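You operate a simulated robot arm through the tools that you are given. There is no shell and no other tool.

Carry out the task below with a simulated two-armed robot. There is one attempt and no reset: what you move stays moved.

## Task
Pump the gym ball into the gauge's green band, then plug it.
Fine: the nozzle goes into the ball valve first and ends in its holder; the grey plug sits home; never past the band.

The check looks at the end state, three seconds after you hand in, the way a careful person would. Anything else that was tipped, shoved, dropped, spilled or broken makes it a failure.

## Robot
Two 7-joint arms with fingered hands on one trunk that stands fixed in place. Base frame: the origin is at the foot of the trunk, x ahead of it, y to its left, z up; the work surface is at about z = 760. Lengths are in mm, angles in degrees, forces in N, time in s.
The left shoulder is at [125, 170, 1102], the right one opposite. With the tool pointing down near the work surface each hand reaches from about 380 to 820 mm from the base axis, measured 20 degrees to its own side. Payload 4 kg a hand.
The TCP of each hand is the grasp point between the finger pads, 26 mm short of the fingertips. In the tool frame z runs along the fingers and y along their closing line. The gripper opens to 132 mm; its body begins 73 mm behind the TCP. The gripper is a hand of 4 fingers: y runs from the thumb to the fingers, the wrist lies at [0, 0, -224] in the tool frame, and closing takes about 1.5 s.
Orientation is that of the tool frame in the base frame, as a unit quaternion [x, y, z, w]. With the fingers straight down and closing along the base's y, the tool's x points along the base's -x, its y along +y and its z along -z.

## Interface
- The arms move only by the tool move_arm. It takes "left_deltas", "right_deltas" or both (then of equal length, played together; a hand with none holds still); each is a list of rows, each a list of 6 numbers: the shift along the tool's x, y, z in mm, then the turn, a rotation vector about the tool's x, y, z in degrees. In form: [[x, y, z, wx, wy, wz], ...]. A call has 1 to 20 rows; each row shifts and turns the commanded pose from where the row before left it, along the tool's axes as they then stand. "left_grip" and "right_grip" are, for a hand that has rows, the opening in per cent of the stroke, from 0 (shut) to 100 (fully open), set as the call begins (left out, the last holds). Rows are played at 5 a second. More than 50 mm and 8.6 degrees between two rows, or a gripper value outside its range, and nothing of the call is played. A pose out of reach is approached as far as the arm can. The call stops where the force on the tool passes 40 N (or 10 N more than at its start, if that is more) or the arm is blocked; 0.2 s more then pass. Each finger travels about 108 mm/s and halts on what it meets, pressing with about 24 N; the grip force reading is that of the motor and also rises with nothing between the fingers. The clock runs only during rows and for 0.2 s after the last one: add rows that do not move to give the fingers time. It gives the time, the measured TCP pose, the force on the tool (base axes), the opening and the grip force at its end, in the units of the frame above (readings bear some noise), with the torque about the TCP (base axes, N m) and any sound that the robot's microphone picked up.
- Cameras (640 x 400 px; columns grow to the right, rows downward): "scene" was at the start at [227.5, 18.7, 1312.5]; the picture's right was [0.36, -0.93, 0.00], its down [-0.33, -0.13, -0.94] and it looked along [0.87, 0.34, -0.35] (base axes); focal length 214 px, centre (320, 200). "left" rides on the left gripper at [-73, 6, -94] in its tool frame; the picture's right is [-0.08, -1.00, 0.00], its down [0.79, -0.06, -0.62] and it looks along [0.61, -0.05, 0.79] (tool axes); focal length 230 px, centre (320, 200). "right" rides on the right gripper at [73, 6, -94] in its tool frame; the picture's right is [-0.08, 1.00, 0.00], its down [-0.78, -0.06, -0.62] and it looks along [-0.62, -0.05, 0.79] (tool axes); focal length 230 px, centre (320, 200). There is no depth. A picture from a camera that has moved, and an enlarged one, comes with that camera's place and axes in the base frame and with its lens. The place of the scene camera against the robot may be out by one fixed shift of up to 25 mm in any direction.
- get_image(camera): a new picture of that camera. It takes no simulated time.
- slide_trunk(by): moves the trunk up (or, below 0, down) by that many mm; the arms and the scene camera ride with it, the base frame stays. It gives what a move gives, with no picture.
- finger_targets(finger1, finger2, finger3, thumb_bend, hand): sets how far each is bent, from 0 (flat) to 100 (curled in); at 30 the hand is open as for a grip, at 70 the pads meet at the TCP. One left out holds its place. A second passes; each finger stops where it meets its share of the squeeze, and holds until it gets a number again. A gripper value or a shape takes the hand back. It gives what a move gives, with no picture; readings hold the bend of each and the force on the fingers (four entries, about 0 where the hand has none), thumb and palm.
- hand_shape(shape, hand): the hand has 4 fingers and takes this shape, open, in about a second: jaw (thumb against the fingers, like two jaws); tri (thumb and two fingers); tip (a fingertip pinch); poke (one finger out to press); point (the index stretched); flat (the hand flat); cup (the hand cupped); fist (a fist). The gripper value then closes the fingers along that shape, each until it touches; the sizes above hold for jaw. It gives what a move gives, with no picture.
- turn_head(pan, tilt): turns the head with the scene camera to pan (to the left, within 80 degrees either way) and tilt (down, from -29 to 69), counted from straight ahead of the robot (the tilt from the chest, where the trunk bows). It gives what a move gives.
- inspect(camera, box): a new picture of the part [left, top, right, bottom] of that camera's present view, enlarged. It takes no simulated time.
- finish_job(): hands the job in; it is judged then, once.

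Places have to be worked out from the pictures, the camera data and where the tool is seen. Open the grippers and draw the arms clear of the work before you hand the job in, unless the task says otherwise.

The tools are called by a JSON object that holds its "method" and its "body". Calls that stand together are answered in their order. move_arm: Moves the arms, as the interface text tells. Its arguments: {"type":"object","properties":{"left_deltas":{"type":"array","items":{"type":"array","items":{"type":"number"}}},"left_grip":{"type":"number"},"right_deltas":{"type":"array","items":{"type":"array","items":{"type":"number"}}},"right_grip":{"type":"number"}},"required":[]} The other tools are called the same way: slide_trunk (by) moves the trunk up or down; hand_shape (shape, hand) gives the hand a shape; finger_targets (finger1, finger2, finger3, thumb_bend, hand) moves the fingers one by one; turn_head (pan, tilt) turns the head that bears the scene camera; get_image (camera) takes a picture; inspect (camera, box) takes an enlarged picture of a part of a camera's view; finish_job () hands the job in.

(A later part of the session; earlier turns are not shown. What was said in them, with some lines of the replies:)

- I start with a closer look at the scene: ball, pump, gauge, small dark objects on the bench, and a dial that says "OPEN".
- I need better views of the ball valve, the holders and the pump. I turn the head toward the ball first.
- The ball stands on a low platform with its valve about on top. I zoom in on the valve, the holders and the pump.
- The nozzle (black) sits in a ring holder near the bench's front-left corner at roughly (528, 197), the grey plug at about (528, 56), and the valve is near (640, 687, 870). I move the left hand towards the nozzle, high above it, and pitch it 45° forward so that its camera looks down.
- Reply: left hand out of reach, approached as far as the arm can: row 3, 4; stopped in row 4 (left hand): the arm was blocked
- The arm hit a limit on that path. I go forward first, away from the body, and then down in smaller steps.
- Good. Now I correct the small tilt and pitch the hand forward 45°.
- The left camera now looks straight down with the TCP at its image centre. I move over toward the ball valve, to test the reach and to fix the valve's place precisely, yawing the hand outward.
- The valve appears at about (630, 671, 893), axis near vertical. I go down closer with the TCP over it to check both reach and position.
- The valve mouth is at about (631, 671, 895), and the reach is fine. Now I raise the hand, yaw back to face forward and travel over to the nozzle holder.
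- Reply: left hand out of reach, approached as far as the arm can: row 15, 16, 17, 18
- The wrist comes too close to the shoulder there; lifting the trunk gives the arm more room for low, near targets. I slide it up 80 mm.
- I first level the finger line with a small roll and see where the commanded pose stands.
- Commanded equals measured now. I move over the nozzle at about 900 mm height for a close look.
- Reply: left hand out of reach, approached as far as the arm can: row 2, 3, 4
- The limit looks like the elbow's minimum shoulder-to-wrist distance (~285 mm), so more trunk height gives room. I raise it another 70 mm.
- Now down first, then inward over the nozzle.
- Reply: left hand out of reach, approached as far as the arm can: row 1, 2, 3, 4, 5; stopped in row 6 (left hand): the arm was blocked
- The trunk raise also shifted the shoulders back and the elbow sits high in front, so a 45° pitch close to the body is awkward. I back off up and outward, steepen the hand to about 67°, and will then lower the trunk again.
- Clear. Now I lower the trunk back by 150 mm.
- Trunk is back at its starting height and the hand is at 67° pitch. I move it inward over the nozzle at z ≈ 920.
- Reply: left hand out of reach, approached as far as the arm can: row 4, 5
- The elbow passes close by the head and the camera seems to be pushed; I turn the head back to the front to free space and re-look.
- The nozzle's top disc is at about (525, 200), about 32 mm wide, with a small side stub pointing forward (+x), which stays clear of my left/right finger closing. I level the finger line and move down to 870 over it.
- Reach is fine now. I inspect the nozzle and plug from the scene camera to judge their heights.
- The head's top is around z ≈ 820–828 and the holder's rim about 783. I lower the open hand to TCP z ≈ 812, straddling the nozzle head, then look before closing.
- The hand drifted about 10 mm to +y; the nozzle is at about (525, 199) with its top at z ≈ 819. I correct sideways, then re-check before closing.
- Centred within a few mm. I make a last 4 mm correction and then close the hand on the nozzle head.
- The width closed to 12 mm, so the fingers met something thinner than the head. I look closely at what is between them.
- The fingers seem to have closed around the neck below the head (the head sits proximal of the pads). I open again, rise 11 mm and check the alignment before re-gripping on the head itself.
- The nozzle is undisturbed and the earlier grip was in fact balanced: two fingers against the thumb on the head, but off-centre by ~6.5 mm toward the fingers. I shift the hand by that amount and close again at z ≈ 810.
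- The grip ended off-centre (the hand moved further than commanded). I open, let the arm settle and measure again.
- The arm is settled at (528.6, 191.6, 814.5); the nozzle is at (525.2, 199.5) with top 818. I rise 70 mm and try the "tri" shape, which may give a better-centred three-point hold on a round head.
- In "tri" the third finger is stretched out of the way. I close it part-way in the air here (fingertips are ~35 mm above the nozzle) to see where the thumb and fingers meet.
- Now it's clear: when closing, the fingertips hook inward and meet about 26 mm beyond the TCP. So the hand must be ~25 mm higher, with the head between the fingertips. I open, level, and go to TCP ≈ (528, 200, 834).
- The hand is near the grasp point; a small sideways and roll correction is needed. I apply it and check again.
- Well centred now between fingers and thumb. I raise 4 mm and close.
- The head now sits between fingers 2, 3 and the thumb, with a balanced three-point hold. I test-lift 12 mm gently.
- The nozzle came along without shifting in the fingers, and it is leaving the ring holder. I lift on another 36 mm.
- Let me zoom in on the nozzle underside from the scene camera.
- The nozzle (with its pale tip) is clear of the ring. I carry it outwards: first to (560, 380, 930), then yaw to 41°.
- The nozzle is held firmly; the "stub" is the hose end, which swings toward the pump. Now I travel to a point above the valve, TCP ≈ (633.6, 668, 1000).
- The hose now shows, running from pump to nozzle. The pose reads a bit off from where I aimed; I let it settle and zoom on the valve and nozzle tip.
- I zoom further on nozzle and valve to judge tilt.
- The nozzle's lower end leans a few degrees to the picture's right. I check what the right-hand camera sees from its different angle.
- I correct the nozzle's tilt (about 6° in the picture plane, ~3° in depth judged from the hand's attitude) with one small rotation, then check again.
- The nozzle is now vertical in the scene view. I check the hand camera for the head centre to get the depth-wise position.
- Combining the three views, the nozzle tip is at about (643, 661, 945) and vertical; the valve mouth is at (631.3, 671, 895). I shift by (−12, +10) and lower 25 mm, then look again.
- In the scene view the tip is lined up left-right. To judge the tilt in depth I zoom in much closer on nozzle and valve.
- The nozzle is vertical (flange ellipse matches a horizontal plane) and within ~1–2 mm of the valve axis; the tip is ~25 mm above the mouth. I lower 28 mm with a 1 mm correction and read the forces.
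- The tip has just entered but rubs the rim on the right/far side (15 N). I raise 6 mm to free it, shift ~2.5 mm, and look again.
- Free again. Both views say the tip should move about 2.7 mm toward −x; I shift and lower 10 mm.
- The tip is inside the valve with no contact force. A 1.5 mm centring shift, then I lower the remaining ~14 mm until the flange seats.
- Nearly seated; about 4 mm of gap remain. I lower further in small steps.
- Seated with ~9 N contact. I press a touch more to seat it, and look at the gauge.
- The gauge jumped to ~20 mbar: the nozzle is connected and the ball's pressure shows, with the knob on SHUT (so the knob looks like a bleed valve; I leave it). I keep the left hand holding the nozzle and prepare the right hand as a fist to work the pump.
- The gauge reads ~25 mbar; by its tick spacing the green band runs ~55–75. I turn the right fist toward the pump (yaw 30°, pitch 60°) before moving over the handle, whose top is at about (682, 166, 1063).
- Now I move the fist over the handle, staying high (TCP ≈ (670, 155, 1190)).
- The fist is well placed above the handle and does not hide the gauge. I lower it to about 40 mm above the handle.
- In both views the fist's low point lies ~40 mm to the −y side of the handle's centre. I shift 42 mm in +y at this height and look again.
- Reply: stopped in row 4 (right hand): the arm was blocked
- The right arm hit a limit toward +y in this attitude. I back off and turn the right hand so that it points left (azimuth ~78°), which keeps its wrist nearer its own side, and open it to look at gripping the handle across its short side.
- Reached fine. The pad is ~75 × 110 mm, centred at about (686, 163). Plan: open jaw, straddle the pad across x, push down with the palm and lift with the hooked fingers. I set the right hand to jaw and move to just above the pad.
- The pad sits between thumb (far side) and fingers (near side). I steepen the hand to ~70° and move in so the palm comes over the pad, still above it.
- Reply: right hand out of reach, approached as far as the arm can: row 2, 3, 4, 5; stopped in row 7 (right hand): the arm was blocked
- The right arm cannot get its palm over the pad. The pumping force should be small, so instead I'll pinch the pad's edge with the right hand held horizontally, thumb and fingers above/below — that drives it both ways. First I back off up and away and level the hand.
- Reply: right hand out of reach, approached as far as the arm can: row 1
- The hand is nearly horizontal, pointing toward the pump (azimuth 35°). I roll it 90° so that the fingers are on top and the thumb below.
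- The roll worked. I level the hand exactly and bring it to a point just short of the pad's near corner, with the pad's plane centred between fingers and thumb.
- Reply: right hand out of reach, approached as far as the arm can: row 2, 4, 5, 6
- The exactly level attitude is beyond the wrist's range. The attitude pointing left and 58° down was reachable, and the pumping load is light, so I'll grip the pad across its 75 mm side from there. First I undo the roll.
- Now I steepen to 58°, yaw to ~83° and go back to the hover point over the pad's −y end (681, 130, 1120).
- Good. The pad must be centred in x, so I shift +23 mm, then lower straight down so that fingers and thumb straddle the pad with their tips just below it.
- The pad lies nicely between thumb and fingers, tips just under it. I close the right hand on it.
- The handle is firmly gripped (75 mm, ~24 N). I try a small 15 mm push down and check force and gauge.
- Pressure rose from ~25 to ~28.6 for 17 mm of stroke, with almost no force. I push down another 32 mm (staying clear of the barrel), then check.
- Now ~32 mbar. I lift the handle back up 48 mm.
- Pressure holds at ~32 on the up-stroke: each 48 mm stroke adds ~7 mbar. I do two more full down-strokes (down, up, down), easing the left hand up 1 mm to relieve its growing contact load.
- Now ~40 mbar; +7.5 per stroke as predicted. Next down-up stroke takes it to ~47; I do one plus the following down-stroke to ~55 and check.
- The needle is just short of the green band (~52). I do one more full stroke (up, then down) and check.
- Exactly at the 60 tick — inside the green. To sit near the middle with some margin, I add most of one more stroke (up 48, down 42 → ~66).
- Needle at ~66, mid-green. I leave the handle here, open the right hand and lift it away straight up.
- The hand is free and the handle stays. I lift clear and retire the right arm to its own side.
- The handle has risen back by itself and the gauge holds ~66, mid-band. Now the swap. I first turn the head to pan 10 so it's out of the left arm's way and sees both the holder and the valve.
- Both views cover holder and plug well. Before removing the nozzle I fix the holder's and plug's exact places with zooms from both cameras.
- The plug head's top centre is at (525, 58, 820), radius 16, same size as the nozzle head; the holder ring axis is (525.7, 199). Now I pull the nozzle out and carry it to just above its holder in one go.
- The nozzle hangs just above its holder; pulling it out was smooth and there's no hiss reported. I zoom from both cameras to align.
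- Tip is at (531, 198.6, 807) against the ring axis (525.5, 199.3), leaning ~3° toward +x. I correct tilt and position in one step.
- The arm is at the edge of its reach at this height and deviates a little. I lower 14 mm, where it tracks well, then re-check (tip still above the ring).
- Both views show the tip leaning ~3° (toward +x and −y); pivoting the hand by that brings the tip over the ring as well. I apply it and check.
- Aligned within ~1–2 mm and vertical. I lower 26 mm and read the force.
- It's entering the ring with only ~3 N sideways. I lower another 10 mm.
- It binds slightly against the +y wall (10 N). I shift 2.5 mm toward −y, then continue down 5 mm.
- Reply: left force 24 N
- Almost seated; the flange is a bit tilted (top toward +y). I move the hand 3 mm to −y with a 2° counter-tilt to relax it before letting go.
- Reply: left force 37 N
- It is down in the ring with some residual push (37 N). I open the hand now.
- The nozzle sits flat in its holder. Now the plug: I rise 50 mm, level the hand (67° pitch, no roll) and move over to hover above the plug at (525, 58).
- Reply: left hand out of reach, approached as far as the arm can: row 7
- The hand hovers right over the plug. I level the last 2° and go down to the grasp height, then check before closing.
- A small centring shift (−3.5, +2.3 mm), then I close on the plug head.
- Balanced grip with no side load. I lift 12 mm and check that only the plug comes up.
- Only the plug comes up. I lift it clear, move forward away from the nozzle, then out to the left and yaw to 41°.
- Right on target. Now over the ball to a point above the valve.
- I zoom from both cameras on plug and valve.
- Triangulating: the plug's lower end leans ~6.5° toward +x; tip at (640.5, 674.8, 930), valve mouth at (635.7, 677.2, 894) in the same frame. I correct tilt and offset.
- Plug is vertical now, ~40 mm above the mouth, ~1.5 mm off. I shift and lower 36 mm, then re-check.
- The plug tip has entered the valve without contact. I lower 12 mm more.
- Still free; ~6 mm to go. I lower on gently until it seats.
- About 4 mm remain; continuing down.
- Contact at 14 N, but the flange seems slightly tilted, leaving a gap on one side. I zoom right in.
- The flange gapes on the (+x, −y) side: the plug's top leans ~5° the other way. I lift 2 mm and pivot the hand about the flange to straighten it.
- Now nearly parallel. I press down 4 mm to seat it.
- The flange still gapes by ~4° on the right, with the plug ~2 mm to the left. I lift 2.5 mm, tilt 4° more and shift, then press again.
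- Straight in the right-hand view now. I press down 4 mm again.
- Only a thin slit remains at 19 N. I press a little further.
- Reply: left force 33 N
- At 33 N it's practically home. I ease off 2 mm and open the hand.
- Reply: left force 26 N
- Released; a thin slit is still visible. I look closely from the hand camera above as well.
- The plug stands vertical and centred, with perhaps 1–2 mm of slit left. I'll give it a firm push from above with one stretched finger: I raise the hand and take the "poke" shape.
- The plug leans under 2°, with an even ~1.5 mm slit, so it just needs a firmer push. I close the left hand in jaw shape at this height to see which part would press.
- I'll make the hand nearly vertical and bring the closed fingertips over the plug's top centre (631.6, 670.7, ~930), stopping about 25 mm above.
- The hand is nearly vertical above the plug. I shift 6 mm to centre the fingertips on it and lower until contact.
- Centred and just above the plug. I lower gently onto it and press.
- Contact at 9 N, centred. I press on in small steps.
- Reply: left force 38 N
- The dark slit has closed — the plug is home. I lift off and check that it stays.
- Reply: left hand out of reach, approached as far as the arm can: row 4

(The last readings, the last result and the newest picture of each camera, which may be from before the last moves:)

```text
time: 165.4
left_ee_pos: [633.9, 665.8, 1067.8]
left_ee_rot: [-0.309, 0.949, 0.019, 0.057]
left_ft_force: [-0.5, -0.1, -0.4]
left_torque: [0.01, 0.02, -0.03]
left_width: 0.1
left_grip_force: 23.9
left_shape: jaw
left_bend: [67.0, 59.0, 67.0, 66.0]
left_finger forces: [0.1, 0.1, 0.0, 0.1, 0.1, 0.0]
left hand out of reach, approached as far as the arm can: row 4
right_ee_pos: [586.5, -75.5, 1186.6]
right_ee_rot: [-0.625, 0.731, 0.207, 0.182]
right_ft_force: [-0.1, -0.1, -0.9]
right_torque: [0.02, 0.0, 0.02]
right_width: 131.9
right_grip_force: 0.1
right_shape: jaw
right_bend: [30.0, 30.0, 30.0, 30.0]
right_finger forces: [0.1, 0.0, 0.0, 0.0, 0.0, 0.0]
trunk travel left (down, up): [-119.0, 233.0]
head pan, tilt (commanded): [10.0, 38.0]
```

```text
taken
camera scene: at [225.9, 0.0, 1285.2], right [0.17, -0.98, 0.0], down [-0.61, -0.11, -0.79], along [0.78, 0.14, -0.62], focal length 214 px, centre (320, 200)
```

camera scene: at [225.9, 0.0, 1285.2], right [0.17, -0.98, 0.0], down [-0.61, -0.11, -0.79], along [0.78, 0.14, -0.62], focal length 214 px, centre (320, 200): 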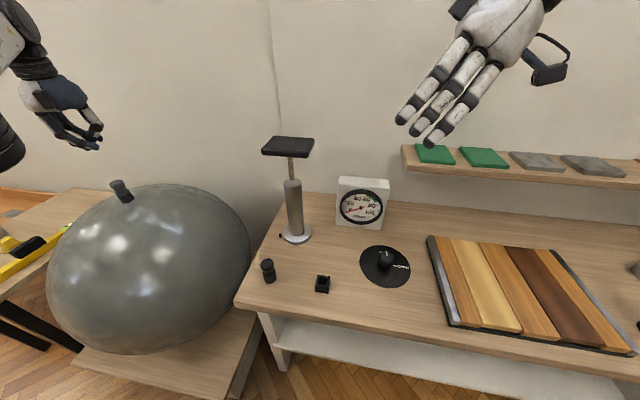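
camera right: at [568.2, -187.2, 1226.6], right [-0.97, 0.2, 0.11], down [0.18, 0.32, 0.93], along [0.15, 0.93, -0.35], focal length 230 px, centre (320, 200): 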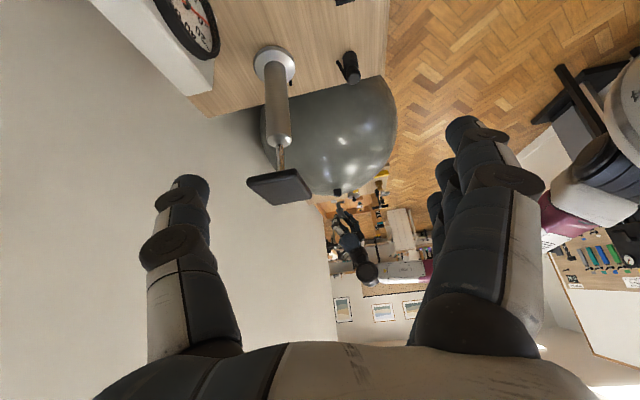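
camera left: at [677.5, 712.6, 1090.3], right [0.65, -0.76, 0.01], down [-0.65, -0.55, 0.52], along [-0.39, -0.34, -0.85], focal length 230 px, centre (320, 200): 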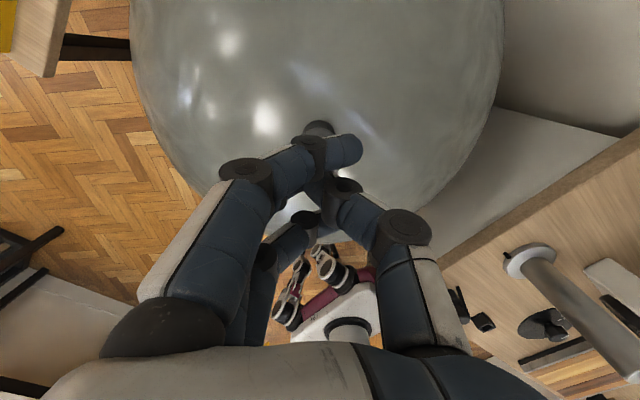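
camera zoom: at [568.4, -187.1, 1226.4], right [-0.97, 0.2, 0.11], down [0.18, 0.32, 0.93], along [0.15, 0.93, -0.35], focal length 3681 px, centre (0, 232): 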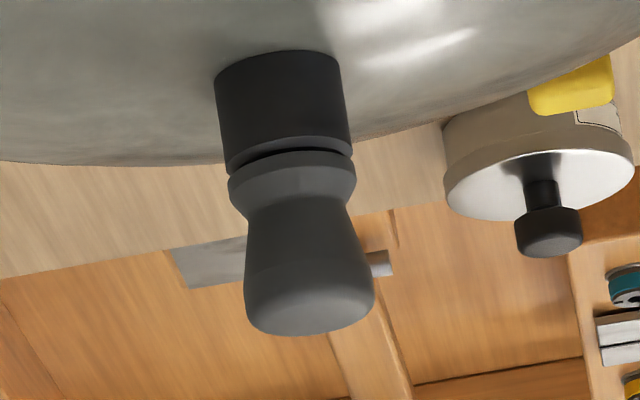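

After lifting, the plug rests with a hair-line slit again (springy seat). I compare with how the nozzle rests in its holder and check the whole scene.

{"method": "inspect", "body": {"camera": "scene", "box": [255, 255, 285, 290]}}

{"method": "inspect", "body": {"camera": "right", "box": [330, 40, 370, 90]}}

{"method": "inspect", "body": {"camera": "scene", "box": [230, 120, 420, 310]}}

```text
11.43 times, centred on (270, 272) of scene
camera zoom: at [225.9, 0.0, 1285.2], right [0.17, -0.98, 0.0], down [-0.61, -0.11, -0.79], along [0.78, 0.14, -0.62], focal length 2451 px, centre (891, -629)
```

zoom: 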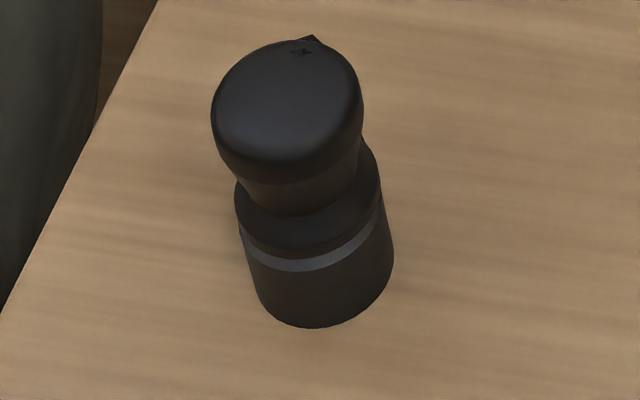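

```text
8.00 times, centred on (350, 65) of right
camera zoom: at [568.4, -187.1, 1226.4], right [-0.97, 0.2, 0.11], down [0.18, 0.32, 0.93], along [0.15, 0.93, -0.35], focal length 1841 px, centre (80, 1280)
```

zoom: 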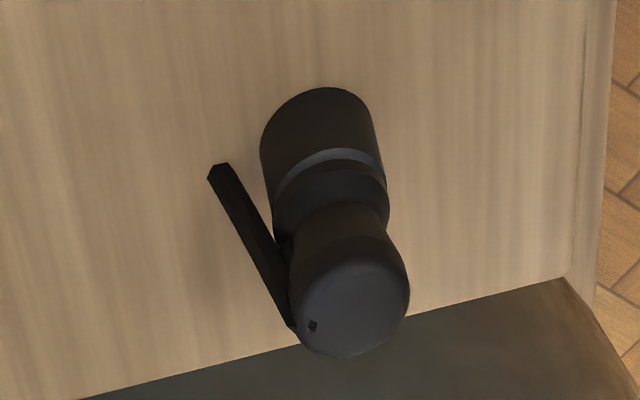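

```text
2.11 times, centred on (325, 215) of scene
camera zoom: at [225.9, 0.0, 1285.2], right [0.17, -0.98, 0.0], down [-0.61, -0.11, -0.79], along [0.78, 0.14, -0.62], focal length 452 px, centre (310, 168)
```

zoom: 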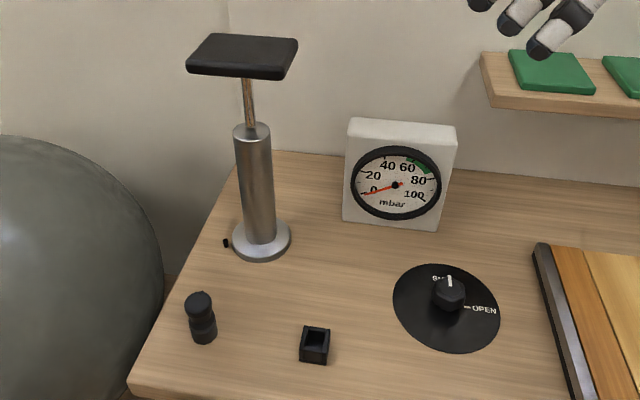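

The nozzle rests properly in its holder, pump, gauge and knob undisturbed. I open and retract the left arm clear of the ball, and turn the head back to compare the ball's size with before.

{"method": "move_arm", "body": {"left_deltas": [[0, 0, 0, 0, 0, 0], [37, -11.7, -12.5, 0, 0, 0], [37, -11.7, -12.5, 0, 0, 0], [37, -11.7, -12.5, 0, 0, 0], [37, -11.7, -12.5, 0, 0, 0], [37, -11.7, -12.5, 0, 0, 0], [0, 0, 0, 0, 0, 0]], "left_grip": 100}}

{"method": "turn_head", "body": {"pan": 45, "tilt": 35}}

{"method": "turn_head", "body": {"pan": 45, "tilt": 35}}

{"method": "get_image", "body": {"camera": "scene"}}

```text
time: 167.0
left_ee_pos: [635.9, 594.5, 1167.0]
left_ee_rot: [-0.309, 0.949, 0.019, 0.055]
left_ft_force: [0.5, -0.1, 0.0]
left_torque: [-0.02, -0.01, -0.05]
left_width: 132.1
left_grip_force: 0.0
left_shape: jaw
left_bend: [30.0, 30.0, 30.0, 30.0]
left_finger forces: [0.0, 0.0, 0.0, 0.0, 0.0, 0.0]
left hand out of reach, approached as far as the arm can: row 2, 3, 4, 5, 6
right_ee_pos: [585.9, -77.5, 1185.9]
right_ee_rot: [-0.624, 0.731, 0.206, 0.183]
right_ft_force: [-0.3, -0.2, 1.0]
right_torque: [0.01, -0.02, 0.0]
right_width: 131.9
right_grip_force: 0.1
right_shape: jaw
right_bend: [30.0, 30.0, 30.0, 30.0]
right_finger forces: [0.1, 0.1, 0.0, 0.0, 0.1, 0.0]
trunk travel left (down, up): [-119.0, 233.0]
head pan, tilt (commanded): [10.0, 38.0]
```

```text
time: 168.0
left_ee_pos: [635.0, 597.1, 1167.7]
left_ee_rot: [-0.309, 0.949, 0.018, 0.056]
left_ft_force: [0.5, -0.5, -0.2]
left_torque: [0.0, -0.02, -0.02]
left_width: 131.9
left_grip_force: 0.1
left_shape: jaw
left_bend: [30.0, 30.0, 30.0, 30.0]
left_finger forces: [0.0, 0.0, 0.0, 0.1, 0.0, 0.0]
right_ee_pos: [585.0, -75.9, 1185.9]
right_ee_rot: [-0.624, 0.731, 0.207, 0.182]
right_ft_force: [-0.1, -0.5, -0.5]
right_torque: [0.01, -0.01, 0.01]
right_width: 131.9
right_grip_force: 0.1
right_shape: jaw
right_bend: [30.0, 30.0, 30.0, 30.0]
right_finger forces: [0.0, 0.0, 0.0, 0.1, 0.0, 0.0]
trunk travel left (down, up): [-119.0, 233.0]
head pan, tilt (commanded): [45.0, 35.0]
```

```text
time: 168.6
left_ee_pos: [635.2, 594.9, 1167.5]
left_ee_rot: [-0.31, 0.949, 0.019, 0.056]
left_ft_force: [1.0, 0.1, 0.2]
left_torque: [0.04, 0.0, -0.01]
left_width: 131.7
left_grip_force: 0.1
left_shape: jaw
left_bend: [30.0, 30.0, 30.0, 30.0]
left_finger forces: [0.0, 0.0, 0.0, 0.0, 0.0, 0.0]
right_ee_pos: [585.8, -76.6, 1186.2]
right_ee_rot: [-0.625, 0.731, 0.206, 0.182]
right_ft_force: [0.5, -0.1, 0.1]
right_torque: [-0.02, 0.01, -0.01]
right_width: 131.8
right_grip_force: 0.1
right_shape: jaw
right_bend: [30.0, 30.0, 30.0, 30.0]
right_finger forces: [0.1, 0.1, 0.0, 0.0, 0.1, 0.1]
trunk travel left (down, up): [-119.0, 233.0]
head pan, tilt (commanded): [45.0, 35.0]
```

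```text
taken
camera scene: at [203.0, 47.2, 1289.8], right [0.71, -0.71, 0.0], down [-0.41, -0.41, -0.82], along [0.58, 0.58, -0.57], focal length 214 px, centre (320, 200)
```

scene: 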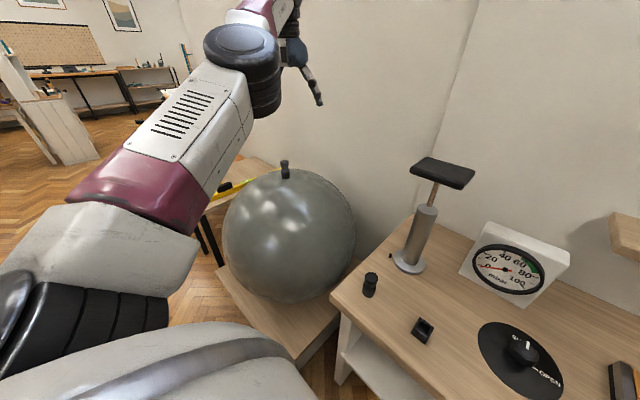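

The ball keeps its inflated outline (same as at 66 mbar), the plug is in, the nozzle in its holder. I draw both arms further clear, grippers open.

{"method": "move_arm", "body": {"left_deltas": [[28.9, -8.4, -18.6, 0, 0, 0], [28.9, -8.4, -18.6, 0, 0, 0], [28.9, -8.4, -18.6, 0, 0, 0], [28.9, -8.4, -18.6, 0, 0, 0], [0, 0, 0, 0, 0, 0]], "right_deltas": [[5.1, 19.2, -25.1, 0, 0, 0], [5.1, 19.2, -25.1, 0, 0, 0], [5.1, 19.2, -25.1, 0, 0, 0], [5.1, 19.2, -25.1, 0, 0, 0], [0, 0, 0, 0, 0, 0]]}}

{"method": "get_image", "body": {"camera": "scene"}}

{"method": "inspect", "body": {"camera": "scene", "box": [260, 140, 320, 200]}}

{"method": "get_image", "body": {"camera": "left"}}

```text
time: 169.8
left_ee_pos: [612.4, 536.4, 1247.5]
left_ee_rot: [-0.313, 0.948, 0.017, 0.051]
left_ft_force: [-0.7, -0.3, -0.3]
left_torque: [0.02, 0.05, -0.02]
left_width: 132.0
left_grip_force: 0.0
left_shape: jaw
left_bend: [30.0, 30.0, 30.0, 30.0]
left_finger forces: [0.0, 0.1, 0.1, 0.0, 0.0, 0.0]
left hand out of reach, approached as far as the arm can: row 1, 2, 3, 4
right_ee_pos: [508.8, -135.7, 1263.2]
right_ee_rot: [-0.623, 0.732, 0.207, 0.181]
right_ft_force: [0.6, 0.8, -0.1]
right_torque: [-0.01, 0.01, 0.0]
right_width: 132.0
right_grip_force: 0.0
right_shape: jaw
right_bend: [30.0, 30.0, 30.0, 30.0]
right_finger forces: [0.1, 0.1, 0.0, 0.1, 0.0, 0.0]
trunk travel left (down, up): [-119.0, 233.0]
head pan, tilt (commanded): [45.0, 35.0]
```

```text
taken
camera scene: at [205.4, 46.9, 1289.0], right [0.71, -0.71, 0.0], down [-0.41, -0.41, -0.82], along [0.58, 0.58, -0.57], focal length 214 px, centre (320, 200)
```

scene: 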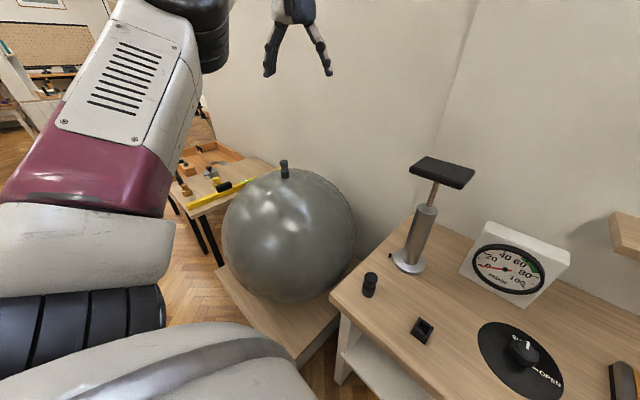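

```text
6.67 times, centred on (290, 170) of scene
camera zoom: at [205.4, 46.9, 1289.0], right [0.71, -0.71, 0.0], down [-0.41, -0.41, -0.82], along [0.58, 0.58, -0.57], focal length 1430 px, centre (520, 400)
```

zoom: 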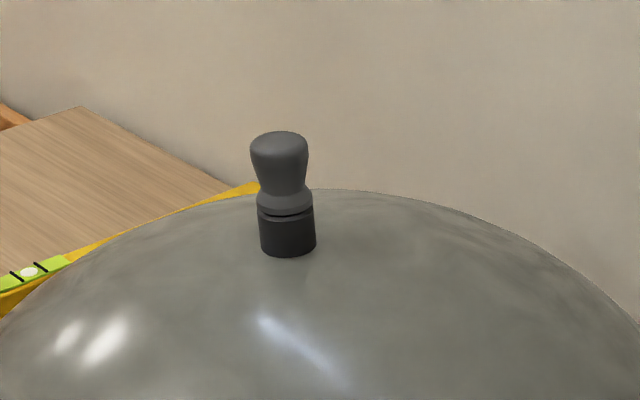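

```text
taken
camera left: at [657.1, 578.9, 1347.8], right [0.66, -0.76, 0.01], down [-0.64, -0.55, 0.53], along [-0.4, -0.35, -0.85], focal length 230 px, centre (320, 200)
```

left: 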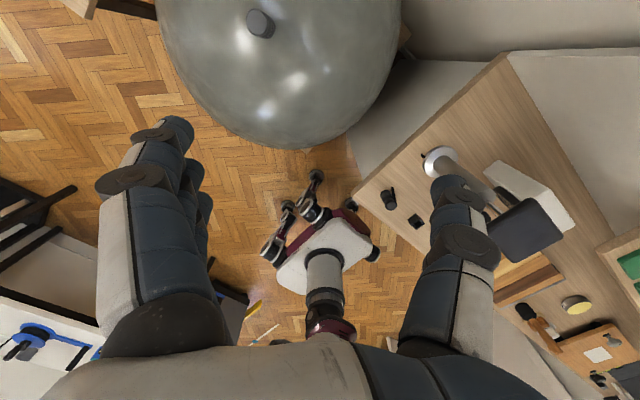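

A last close check of the plug's seat from the same viewpoint as the earlier nozzle pictures.

{"method": "inspect", "body": {"camera": "scene", "box": [270, 155, 298, 180]}}

{"method": "inspect", "body": {"camera": "scene", "box": [350, 260, 450, 350]}}

```text
16.00 times, centred on (284, 168) of scene
camera zoom: at [205.4, 46.9, 1289.0], right [0.71, -0.71, 0.0], down [-0.41, -0.41, -0.82], along [0.58, 0.58, -0.57], focal length 3432 px, centre (896, 720)
```

zoom: 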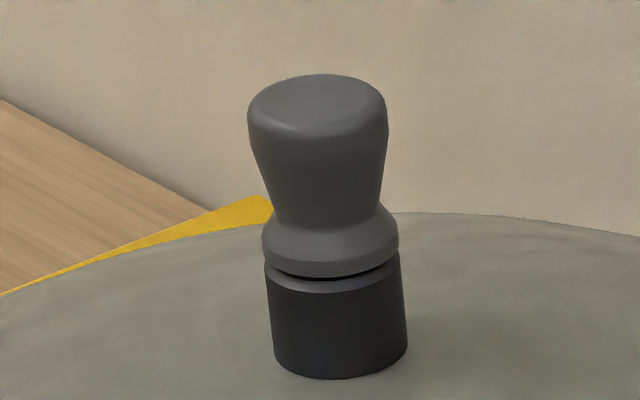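

```text
4.44 times, centred on (400, 305) of scene
camera zoom: at [205.4, 46.9, 1289.0], right [0.71, -0.71, 0.0], down [-0.41, -0.41, -0.82], along [0.58, 0.58, -0.57], focal length 953 px, centre (-36, -267)
```

zoom: 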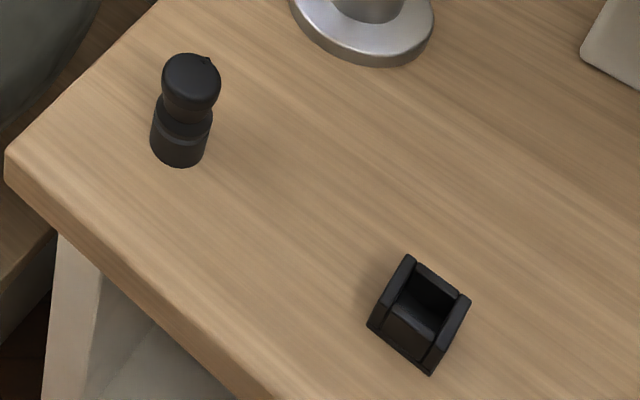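

The plug stands upright and down in the valve, the nozzle is seated in its holder, the plug block is empty, the pump handle is up, the knob is untouched, and both grippers are open and clear. The ball was last read at ~66 mbar, mid-band, and has kept its outline. I hand the job in.

{"method": "finish_job", "body": {}}

```text
The job is handed in.
```

I pumped the ball into the green band, put the nozzle back in its holder and plugged the valve, then handed the job in. I have no verdict from the check yet.

- **Pressure:** The last gauge reading was about 66 mbar. The band runs from about 55 to 75, and the needle never went past it. The gauge only reads the ball while the nozzle is in, so I couldn't read it again after plugging. The valve stood open for about 30 seconds during the swap. The ball's outline looked unchanged afterwards and no hiss was picked up.
- **Nozzle:** It went into the valve before any pumping and ended up sitting flat in its holder.
- **Plug:** It is in the valve and upright to within about 2°. A slit of about 1 to 1.5 mm shows under its flange. The slit closed when I pressed at about 38 N and came back when I let go, so I took the plug as seated.
- **Rest of the scene:** The pump handle is back up and the knob is still on SHUT. I saw nothing else moved, and both hands are open and clear of the work.
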